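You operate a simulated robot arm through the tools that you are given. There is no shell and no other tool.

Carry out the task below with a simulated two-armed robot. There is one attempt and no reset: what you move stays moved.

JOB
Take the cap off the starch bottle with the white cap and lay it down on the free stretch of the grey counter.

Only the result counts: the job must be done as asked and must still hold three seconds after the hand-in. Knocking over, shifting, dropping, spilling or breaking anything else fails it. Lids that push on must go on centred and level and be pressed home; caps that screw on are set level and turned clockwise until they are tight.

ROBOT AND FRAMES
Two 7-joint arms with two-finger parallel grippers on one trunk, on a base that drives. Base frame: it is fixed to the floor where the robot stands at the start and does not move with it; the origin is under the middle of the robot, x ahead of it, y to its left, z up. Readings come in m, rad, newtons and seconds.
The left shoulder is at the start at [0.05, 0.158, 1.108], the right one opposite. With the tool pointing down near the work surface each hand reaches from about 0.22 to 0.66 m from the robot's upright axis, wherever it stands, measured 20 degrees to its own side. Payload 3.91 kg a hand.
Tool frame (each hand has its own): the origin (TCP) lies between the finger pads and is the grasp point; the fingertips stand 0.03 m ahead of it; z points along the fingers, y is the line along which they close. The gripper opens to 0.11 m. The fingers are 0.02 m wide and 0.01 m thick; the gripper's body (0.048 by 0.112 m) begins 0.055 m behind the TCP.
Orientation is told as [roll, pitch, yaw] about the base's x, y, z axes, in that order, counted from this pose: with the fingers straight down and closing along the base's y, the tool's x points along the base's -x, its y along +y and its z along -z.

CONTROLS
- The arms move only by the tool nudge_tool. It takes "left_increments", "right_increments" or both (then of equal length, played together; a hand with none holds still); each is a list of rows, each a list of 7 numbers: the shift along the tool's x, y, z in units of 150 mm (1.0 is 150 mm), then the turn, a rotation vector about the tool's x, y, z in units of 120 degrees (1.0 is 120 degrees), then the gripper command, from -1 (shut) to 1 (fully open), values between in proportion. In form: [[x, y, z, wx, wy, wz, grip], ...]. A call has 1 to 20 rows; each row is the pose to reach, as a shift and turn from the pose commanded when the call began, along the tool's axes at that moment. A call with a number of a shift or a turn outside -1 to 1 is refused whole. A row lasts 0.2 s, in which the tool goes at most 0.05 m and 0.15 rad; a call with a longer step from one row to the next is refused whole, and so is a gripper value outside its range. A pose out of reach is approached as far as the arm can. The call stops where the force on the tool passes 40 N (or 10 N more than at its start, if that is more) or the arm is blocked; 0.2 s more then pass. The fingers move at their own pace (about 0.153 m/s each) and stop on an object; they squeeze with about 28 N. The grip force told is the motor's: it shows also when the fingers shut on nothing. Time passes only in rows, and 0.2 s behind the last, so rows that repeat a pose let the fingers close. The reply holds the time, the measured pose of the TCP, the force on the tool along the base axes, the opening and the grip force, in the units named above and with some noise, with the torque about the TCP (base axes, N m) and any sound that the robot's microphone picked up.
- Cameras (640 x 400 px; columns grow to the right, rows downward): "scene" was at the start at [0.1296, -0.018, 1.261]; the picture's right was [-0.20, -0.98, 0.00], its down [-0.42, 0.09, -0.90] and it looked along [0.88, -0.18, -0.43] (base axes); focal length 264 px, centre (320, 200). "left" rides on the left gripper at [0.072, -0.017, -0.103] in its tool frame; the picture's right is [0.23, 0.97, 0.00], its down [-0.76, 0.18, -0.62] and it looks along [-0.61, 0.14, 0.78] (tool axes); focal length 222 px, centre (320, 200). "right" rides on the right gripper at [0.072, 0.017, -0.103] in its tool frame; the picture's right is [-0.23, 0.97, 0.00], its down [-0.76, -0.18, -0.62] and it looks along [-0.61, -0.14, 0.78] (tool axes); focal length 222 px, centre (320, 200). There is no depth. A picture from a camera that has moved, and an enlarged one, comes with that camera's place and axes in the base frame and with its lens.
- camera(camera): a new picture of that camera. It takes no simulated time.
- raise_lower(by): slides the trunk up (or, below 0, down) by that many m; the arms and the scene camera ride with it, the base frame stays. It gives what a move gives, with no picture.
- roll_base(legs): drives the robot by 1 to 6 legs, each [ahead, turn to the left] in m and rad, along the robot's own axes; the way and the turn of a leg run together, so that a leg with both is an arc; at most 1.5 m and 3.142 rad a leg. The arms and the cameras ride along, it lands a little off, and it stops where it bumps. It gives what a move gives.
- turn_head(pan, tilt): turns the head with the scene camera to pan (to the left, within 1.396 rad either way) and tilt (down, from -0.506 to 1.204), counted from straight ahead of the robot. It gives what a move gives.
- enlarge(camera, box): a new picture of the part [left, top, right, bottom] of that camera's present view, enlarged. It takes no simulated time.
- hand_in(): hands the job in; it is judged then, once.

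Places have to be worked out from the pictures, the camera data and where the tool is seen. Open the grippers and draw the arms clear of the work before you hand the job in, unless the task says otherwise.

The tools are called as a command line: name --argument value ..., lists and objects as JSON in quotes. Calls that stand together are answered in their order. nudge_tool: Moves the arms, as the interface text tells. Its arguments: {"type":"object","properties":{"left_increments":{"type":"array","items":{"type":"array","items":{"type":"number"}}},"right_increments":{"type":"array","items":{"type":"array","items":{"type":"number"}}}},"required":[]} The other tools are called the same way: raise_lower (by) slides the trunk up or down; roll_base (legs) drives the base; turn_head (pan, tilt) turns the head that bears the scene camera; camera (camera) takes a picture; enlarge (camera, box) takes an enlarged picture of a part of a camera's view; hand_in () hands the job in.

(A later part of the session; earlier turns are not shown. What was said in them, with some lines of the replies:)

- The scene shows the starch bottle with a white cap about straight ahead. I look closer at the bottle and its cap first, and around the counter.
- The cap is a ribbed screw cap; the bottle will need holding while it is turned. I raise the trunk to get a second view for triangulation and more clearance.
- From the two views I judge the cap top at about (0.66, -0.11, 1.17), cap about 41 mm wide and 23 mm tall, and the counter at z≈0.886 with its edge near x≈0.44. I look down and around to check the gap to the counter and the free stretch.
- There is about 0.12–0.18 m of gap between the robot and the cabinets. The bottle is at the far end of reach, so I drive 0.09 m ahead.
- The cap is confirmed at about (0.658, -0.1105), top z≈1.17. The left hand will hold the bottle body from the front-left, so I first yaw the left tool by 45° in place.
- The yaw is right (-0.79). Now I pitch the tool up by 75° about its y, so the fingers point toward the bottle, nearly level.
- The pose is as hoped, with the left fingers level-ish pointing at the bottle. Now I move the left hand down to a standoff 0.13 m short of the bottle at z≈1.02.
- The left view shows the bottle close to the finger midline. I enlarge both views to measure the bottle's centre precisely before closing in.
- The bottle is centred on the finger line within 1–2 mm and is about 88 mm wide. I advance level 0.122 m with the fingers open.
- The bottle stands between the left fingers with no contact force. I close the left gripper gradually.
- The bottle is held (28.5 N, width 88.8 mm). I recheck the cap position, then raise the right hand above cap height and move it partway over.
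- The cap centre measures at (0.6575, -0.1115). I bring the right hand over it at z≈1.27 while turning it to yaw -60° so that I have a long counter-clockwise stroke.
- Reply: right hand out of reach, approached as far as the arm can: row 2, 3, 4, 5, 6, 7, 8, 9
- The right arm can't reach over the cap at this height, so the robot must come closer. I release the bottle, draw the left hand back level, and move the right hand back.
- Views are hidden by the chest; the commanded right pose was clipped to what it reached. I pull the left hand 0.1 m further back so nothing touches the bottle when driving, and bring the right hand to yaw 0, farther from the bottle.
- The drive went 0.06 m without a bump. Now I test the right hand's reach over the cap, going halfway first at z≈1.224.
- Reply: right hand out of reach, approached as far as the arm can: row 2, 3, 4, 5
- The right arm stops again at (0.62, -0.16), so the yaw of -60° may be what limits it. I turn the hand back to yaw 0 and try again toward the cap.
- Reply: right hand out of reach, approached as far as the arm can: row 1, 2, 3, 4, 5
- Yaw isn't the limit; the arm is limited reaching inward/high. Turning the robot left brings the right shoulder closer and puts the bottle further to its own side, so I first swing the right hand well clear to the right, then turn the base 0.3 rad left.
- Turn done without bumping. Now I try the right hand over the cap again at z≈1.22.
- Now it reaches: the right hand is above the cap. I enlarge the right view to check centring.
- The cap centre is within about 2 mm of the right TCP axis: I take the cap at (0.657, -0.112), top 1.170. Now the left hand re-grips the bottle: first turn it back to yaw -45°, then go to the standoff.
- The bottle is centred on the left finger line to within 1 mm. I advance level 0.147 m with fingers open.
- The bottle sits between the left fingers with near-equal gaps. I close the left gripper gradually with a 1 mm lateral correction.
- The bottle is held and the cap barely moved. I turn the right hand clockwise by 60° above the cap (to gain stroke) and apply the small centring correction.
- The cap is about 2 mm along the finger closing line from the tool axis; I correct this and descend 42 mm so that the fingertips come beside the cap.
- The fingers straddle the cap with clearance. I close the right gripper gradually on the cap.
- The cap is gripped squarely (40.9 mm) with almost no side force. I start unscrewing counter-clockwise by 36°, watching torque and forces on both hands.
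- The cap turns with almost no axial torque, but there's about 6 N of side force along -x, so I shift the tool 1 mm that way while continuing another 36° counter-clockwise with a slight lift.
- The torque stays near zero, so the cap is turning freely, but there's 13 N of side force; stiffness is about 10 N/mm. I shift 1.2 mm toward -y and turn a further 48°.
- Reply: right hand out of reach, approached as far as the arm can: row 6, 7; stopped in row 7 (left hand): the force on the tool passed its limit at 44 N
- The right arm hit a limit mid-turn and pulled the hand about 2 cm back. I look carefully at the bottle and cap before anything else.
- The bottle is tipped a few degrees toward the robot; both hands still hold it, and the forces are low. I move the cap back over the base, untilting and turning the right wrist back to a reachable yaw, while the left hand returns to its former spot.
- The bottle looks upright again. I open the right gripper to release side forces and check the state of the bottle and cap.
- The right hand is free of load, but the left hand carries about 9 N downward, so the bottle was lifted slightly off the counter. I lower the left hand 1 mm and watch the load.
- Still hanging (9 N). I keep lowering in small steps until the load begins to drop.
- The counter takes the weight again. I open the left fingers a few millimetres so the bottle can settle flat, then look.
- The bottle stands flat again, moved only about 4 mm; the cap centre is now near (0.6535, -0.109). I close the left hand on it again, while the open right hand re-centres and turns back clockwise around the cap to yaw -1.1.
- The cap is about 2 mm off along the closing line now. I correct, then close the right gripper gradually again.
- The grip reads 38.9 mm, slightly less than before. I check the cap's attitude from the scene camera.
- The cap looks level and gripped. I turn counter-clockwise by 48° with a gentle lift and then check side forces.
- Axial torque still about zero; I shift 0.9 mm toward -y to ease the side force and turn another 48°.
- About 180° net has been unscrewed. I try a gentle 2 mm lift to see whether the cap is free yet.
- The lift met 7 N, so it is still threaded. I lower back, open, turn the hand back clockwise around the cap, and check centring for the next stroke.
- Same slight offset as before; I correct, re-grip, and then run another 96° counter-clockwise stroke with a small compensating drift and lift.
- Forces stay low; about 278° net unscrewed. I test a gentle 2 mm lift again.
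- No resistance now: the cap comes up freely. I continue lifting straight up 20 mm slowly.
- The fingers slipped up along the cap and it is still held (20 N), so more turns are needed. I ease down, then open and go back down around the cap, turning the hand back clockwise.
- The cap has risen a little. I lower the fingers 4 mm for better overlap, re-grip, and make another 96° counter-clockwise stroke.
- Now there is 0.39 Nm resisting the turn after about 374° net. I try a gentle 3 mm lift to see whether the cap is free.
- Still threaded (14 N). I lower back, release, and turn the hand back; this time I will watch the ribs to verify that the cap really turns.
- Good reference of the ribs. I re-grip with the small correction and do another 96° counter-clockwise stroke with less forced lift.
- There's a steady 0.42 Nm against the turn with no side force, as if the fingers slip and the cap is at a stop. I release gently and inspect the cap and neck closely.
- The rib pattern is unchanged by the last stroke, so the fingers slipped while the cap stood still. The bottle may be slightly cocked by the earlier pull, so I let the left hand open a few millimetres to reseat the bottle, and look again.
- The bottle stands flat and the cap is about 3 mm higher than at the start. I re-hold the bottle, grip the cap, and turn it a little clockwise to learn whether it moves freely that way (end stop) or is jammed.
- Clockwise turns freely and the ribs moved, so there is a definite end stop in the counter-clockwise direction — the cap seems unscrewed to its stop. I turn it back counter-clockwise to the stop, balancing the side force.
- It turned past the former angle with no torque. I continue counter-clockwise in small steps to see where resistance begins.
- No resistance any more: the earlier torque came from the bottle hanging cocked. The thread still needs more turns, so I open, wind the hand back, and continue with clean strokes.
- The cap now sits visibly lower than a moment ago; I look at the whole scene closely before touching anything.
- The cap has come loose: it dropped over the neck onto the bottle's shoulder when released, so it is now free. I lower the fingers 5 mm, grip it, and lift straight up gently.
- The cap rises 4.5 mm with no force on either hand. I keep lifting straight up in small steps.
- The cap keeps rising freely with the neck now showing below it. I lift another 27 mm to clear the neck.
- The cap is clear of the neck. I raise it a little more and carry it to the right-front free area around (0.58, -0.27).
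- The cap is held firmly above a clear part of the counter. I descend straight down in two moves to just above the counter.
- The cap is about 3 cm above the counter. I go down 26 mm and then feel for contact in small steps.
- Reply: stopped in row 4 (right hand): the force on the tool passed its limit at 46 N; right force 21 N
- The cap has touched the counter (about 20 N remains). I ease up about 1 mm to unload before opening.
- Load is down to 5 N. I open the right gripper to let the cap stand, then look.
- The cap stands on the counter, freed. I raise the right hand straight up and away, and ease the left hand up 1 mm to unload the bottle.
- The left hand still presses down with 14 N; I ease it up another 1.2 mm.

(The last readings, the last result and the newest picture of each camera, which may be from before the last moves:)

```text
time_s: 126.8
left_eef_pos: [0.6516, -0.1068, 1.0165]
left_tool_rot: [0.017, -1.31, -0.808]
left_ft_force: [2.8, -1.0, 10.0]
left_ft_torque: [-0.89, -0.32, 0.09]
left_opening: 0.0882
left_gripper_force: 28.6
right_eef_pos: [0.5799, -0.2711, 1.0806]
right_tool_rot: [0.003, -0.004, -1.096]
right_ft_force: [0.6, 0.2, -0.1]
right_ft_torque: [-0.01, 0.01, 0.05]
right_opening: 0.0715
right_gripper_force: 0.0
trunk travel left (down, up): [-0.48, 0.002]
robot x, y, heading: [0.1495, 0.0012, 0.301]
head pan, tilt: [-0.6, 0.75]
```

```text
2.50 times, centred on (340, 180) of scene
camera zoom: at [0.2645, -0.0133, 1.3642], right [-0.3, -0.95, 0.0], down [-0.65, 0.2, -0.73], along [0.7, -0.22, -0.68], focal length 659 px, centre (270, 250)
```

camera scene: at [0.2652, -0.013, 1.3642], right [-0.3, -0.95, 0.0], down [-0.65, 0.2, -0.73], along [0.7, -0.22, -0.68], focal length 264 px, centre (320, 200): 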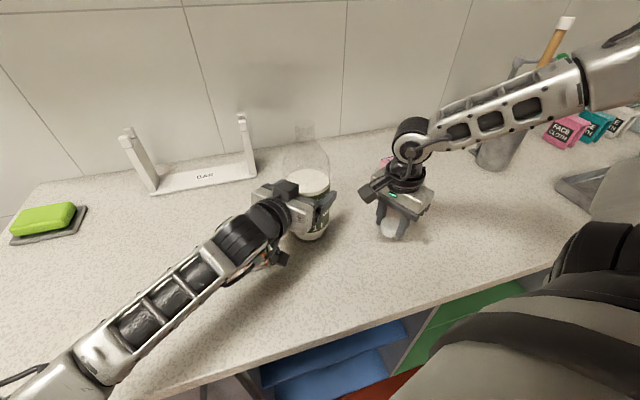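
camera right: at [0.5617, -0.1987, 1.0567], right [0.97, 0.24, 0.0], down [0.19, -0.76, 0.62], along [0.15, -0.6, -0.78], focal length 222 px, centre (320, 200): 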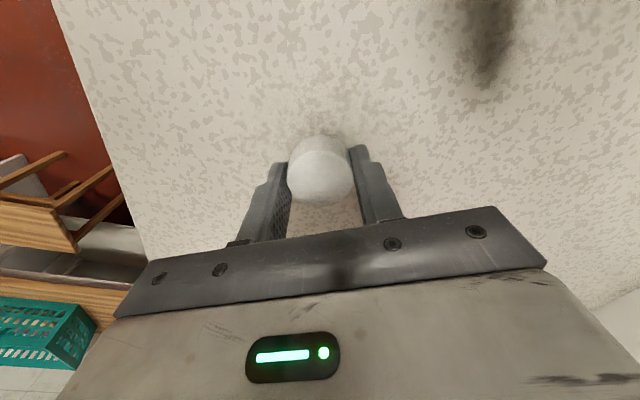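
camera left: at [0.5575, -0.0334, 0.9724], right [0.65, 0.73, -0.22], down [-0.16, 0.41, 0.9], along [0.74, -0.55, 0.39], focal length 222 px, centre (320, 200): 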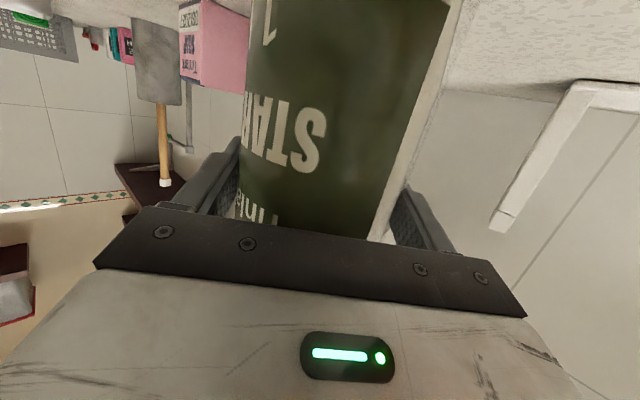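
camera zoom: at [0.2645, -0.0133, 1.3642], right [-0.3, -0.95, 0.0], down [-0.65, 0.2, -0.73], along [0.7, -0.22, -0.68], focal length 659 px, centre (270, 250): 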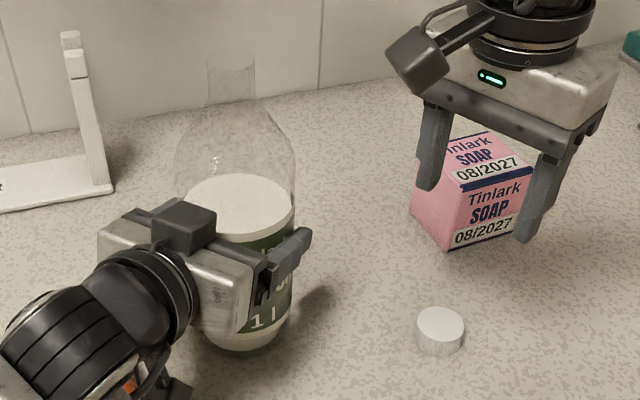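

The force is dropping about 4 N per mm. I ease up 2 mm more, then open the left gripper slowly.

nudge_tool --left_increments '[[-0.006, 0, -0.0016, 0, 0, 0, -1], [-0.0125, 0, -0.0033, 0, 0, 0, -1], [-0.0125, 0, -0.0033, 0, 0, 0, -1]]'

nudge_tool --left_increments '[[0, 0, 0, 0, 0, 0, 0.65], [0, 0, 0, 0, 0, 0, 0.72], [0, 0, 0, 0, 0, 0, 0.8], [0, 0, 0, 0, 0, 0, 0.9], [0, 0, 0, 0, 0, 0, 1], [0, 0, 0, 0, 0, 0, 1]]'

camera --camera "left"

enlarge --camera "scene" --box '[230, 100, 450, 260]'

```text
time_s: 127.6
left_eef_pos: [0.6517, -0.106, 1.0173]
left_tool_rot: [0.014, -1.304, -0.805]
left_ft_force: [-1.3, -2.4, -0.4]
left_ft_torque: [-0.45, 0.0, -0.09]
left_opening: 0.0884
left_gripper_force: 27.7
right_eef_pos: [0.5812, -0.2706, 1.0791]
right_tool_rot: [0.004, -0.002, -1.095]
right_ft_force: [-0.3, -1.0, 0.3]
right_ft_torque: [-0.01, 0.0, -0.04]
right_opening: 0.0718
right_gripper_force: 0.1
trunk travel left (down, up): [-0.48, 0.002]
robot x, y, heading: [0.1499, -0.0019, 0.293]
head pan, tilt: [-0.6, 0.75]
```

```text
time_s: 129.0
left_eef_pos: [0.6516, -0.105, 1.0194]
left_tool_rot: [0.018, -1.31, -0.808]
left_ft_force: [0.0, -0.2, 0.2]
left_ft_torque: [-0.01, -0.02, -0.03]
left_opening: 0.1101
left_gripper_force: 0.2
right_eef_pos: [0.58, -0.272, 1.0816]
right_tool_rot: [0.004, -0.002, -1.094]
right_ft_force: [-0.4, 0.8, 0.4]
right_ft_torque: [-0.04, -0.02, 0.0]
right_opening: 0.0717
right_gripper_force: 0.2
trunk travel left (down, up): [-0.48, 0.002]
robot x, y, heading: [0.148, -0.0005, 0.292]
head pan, tilt: [-0.6, 0.75]
```

```text
taken
camera left: at [0.5566, -0.0326, 0.975], right [0.65, 0.73, -0.22], down [-0.16, 0.41, 0.9], along [0.74, -0.55, 0.38], focal length 222 px, centre (320, 200)
```

left: 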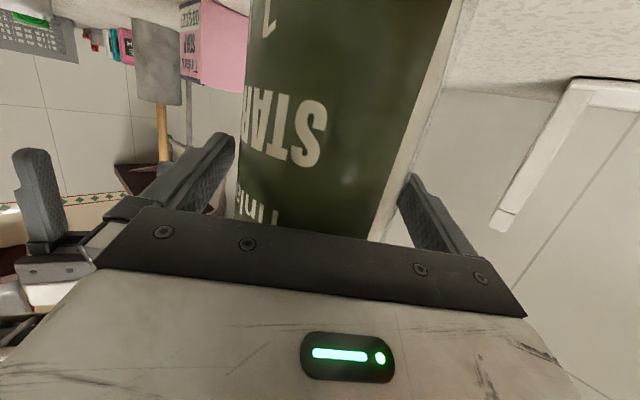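

```text
2.50 times, centred on (340, 180) of scene
camera zoom: at [0.265, -0.0134, 1.3642], right [-0.3, -0.95, 0.0], down [-0.65, 0.2, -0.73], along [0.7, -0.22, -0.68], focal length 659 px, centre (270, 250)
```

zoom: 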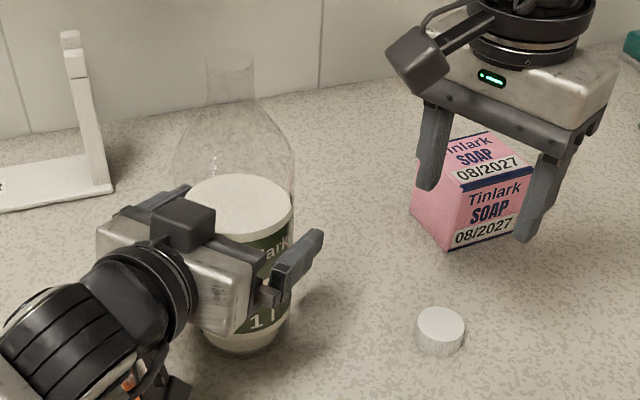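

The bottle stands free and upright. I draw the left hand straight back level, slowly at first, with the fingers fully open.

nudge_tool --left_increments '[[0.017, 0, -0.064, 0, 0, 0, 1], [0.035, 0, -0.13, 0, 0, 0, 1], [0.07, 0, -0.26, 0, 0, 0, 1], [0.105, 0, -0.39, 0, 0, 0, 1], [0.14, 0, -0.52, 0, 0, 0, 1], [0.18, 0, -0.67, 0, 0, 0, 1], [0.22, 0, -0.82, 0, 0, 0, 1], [0.26, 0, -0.966, 0, 0, 0, 1], [0.26, 0, -0.966, 0, 0, 0, 1]]' --right_increments '[[0, 0, -0.05, 0, 0, 0, 0.3], [0, 0, -0.1, 0, 0, 0, 0.3], [0, 0, -0.15, 0, 0, 0, 0.3], [0, 0, -0.2, 0, 0, 0, 0.3], [0, 0, -0.3, 0, 0, 0, 0.3], [0, 0, -0.4, 0, 0, 0, 0.3], [0, 0, -0.5, 0, 0, 0, 0.3], [0, 0, -0.6, 0, 0, 0, 0.3], [0, 0, -0.6, 0, 0, 0, 0.3]]'

camera --camera "scene"

```text
time_s: 131.0
left_eef_pos: [0.5452, -0.0003, 1.0182]
left_tool_rot: [0.016, -1.309, -0.805]
left_ft_force: [-0.4, 0.0, 0.6]
left_ft_torque: [0.01, 0.01, 0.0]
left_opening: 0.1101
left_gripper_force: 0.0
right_eef_pos: [0.582, -0.2696, 1.1696]
right_tool_rot: [0.004, -0.003, -1.093]
right_ft_force: [-0.5, 1.2, -0.2]
right_ft_torque: [-0.02, -0.02, 0.0]
right_opening: 0.0715
right_gripper_force: 0.0
trunk travel left (down, up): [-0.48, 0.002]
robot x, y, heading: [0.1496, 0.0021, 0.297]
head pan, tilt: [-0.6, 0.75]
```

```text
taken
camera scene: at [0.2652, -0.0136, 1.3642], right [-0.3, -0.95, 0.0], down [-0.65, 0.2, -0.73], along [0.7, -0.22, -0.68], focal length 264 px, centre (320, 200)
```

scene: 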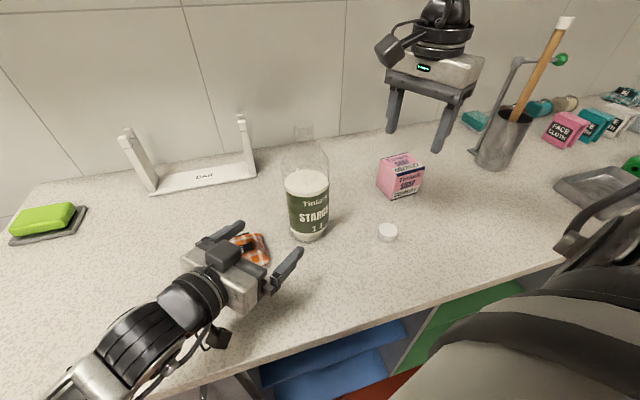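

Everything is in place: bottle open and upright, cap lying on the free counter. I draw both arms further clear and open the right gripper.

nudge_tool --left_increments '[[-0.08, 0, -0.1, 0, 0, 0, 1], [-0.16, 0, -0.21, 0, 0, 0, 1], [-0.25, 0, -0.32, 0, 0, 0, 1], [-0.33, 0, -0.42, 0, 0, 0, 1], [-0.41, 0, -0.525, 0, 0, 0, 1], [-0.41, 0, -0.525, 0, 0, 0, 1]]' --right_increments '[[0.01, -0.17, 0, 0, 0, 0, 0.5], [0.03, -0.34, 0, 0, 0, 0, 0.7], [0.04, -0.52, 0, 0, 0, 0, 1], [0.06, -0.7, 0, 0, 0, 0, 1], [0.07, -0.864, 0, 0, 0, 0, 1], [0.07, -0.864, 0, 0, 0, 0, 1]]'

camera --camera "scene"

enlarge --camera "scene" --box '[220, 110, 440, 280]'

```text
time_s: 132.4
left_eef_pos: [0.5034, 0.0427, 1.099]
left_tool_rot: [0.014, -1.309, -0.807]
left_ft_force: [-0.1, 0.5, 0.4]
left_ft_torque: [-0.03, -0.01, 0.0]
left_opening: 0.1102
left_gripper_force: 0.0
right_eef_pos: [0.4608, -0.3205, 1.167]
right_tool_rot: [0.002, -0.001, -1.092]
right_ft_force: [0.5, 0.4, 0.0]
right_ft_torque: [-0.02, 0.01, 0.0]
right_opening: 0.1098
right_gripper_force: 0.0
trunk travel left (down, up): [-0.48, 0.002]
robot x, y, heading: [0.1503, -0.0023, 0.295]
head pan, tilt: [-0.6, 0.75]
```

```text
taken
camera scene: at [0.2655, -0.0134, 1.3641], right [-0.3, -0.95, 0.0], down [-0.65, 0.2, -0.73], along [0.7, -0.22, -0.68], focal length 264 px, centre (320, 200)
```

scene: 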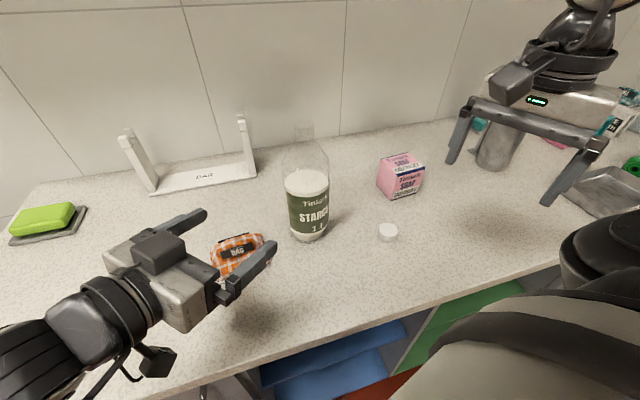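

```text
2.35 times, centred on (330, 195) of scene
camera zoom: at [0.2655, -0.0134, 1.3641], right [-0.3, -0.95, 0.0], down [-0.65, 0.2, -0.73], along [0.7, -0.22, -0.68], focal length 620 px, centre (296, 212)
```

zoom: 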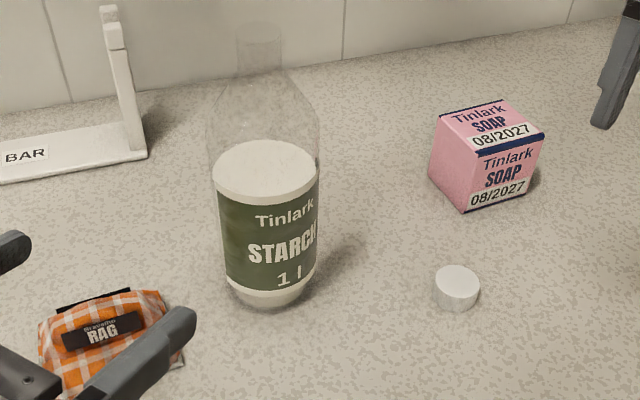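

The bottle is upright and open and the cap lies flat on the free counter. Nothing else has moved, and both arms are clear with grippers open, so I hand in.

hand_in

```text
The job is handed in.
```

I took the white cap off the starch bottle and laid it flat on the free stretch of counter, to the right of the bottle and in front of the soap box. I've handed the job in, but the reply gave no verdict.

- **Bottle:** it is upright and open, about 4 mm from where it stood at the start. Partway through unscrewing, the right arm reached its limit. It pulled the bottle a few degrees off upright and lifted it slightly off the counter. I set it straight and let it settle flat before going on. I saw no starch spilled.
- **Other things on the counter:** none of the other objects appear to have moved.
- **Robot:** both grippers are open and the arms are clear of the work. The base is now about 0.15 m further forward than at the start and turned about 0.3 rad to the left, because the right arm could not reach the cap from the starting position.
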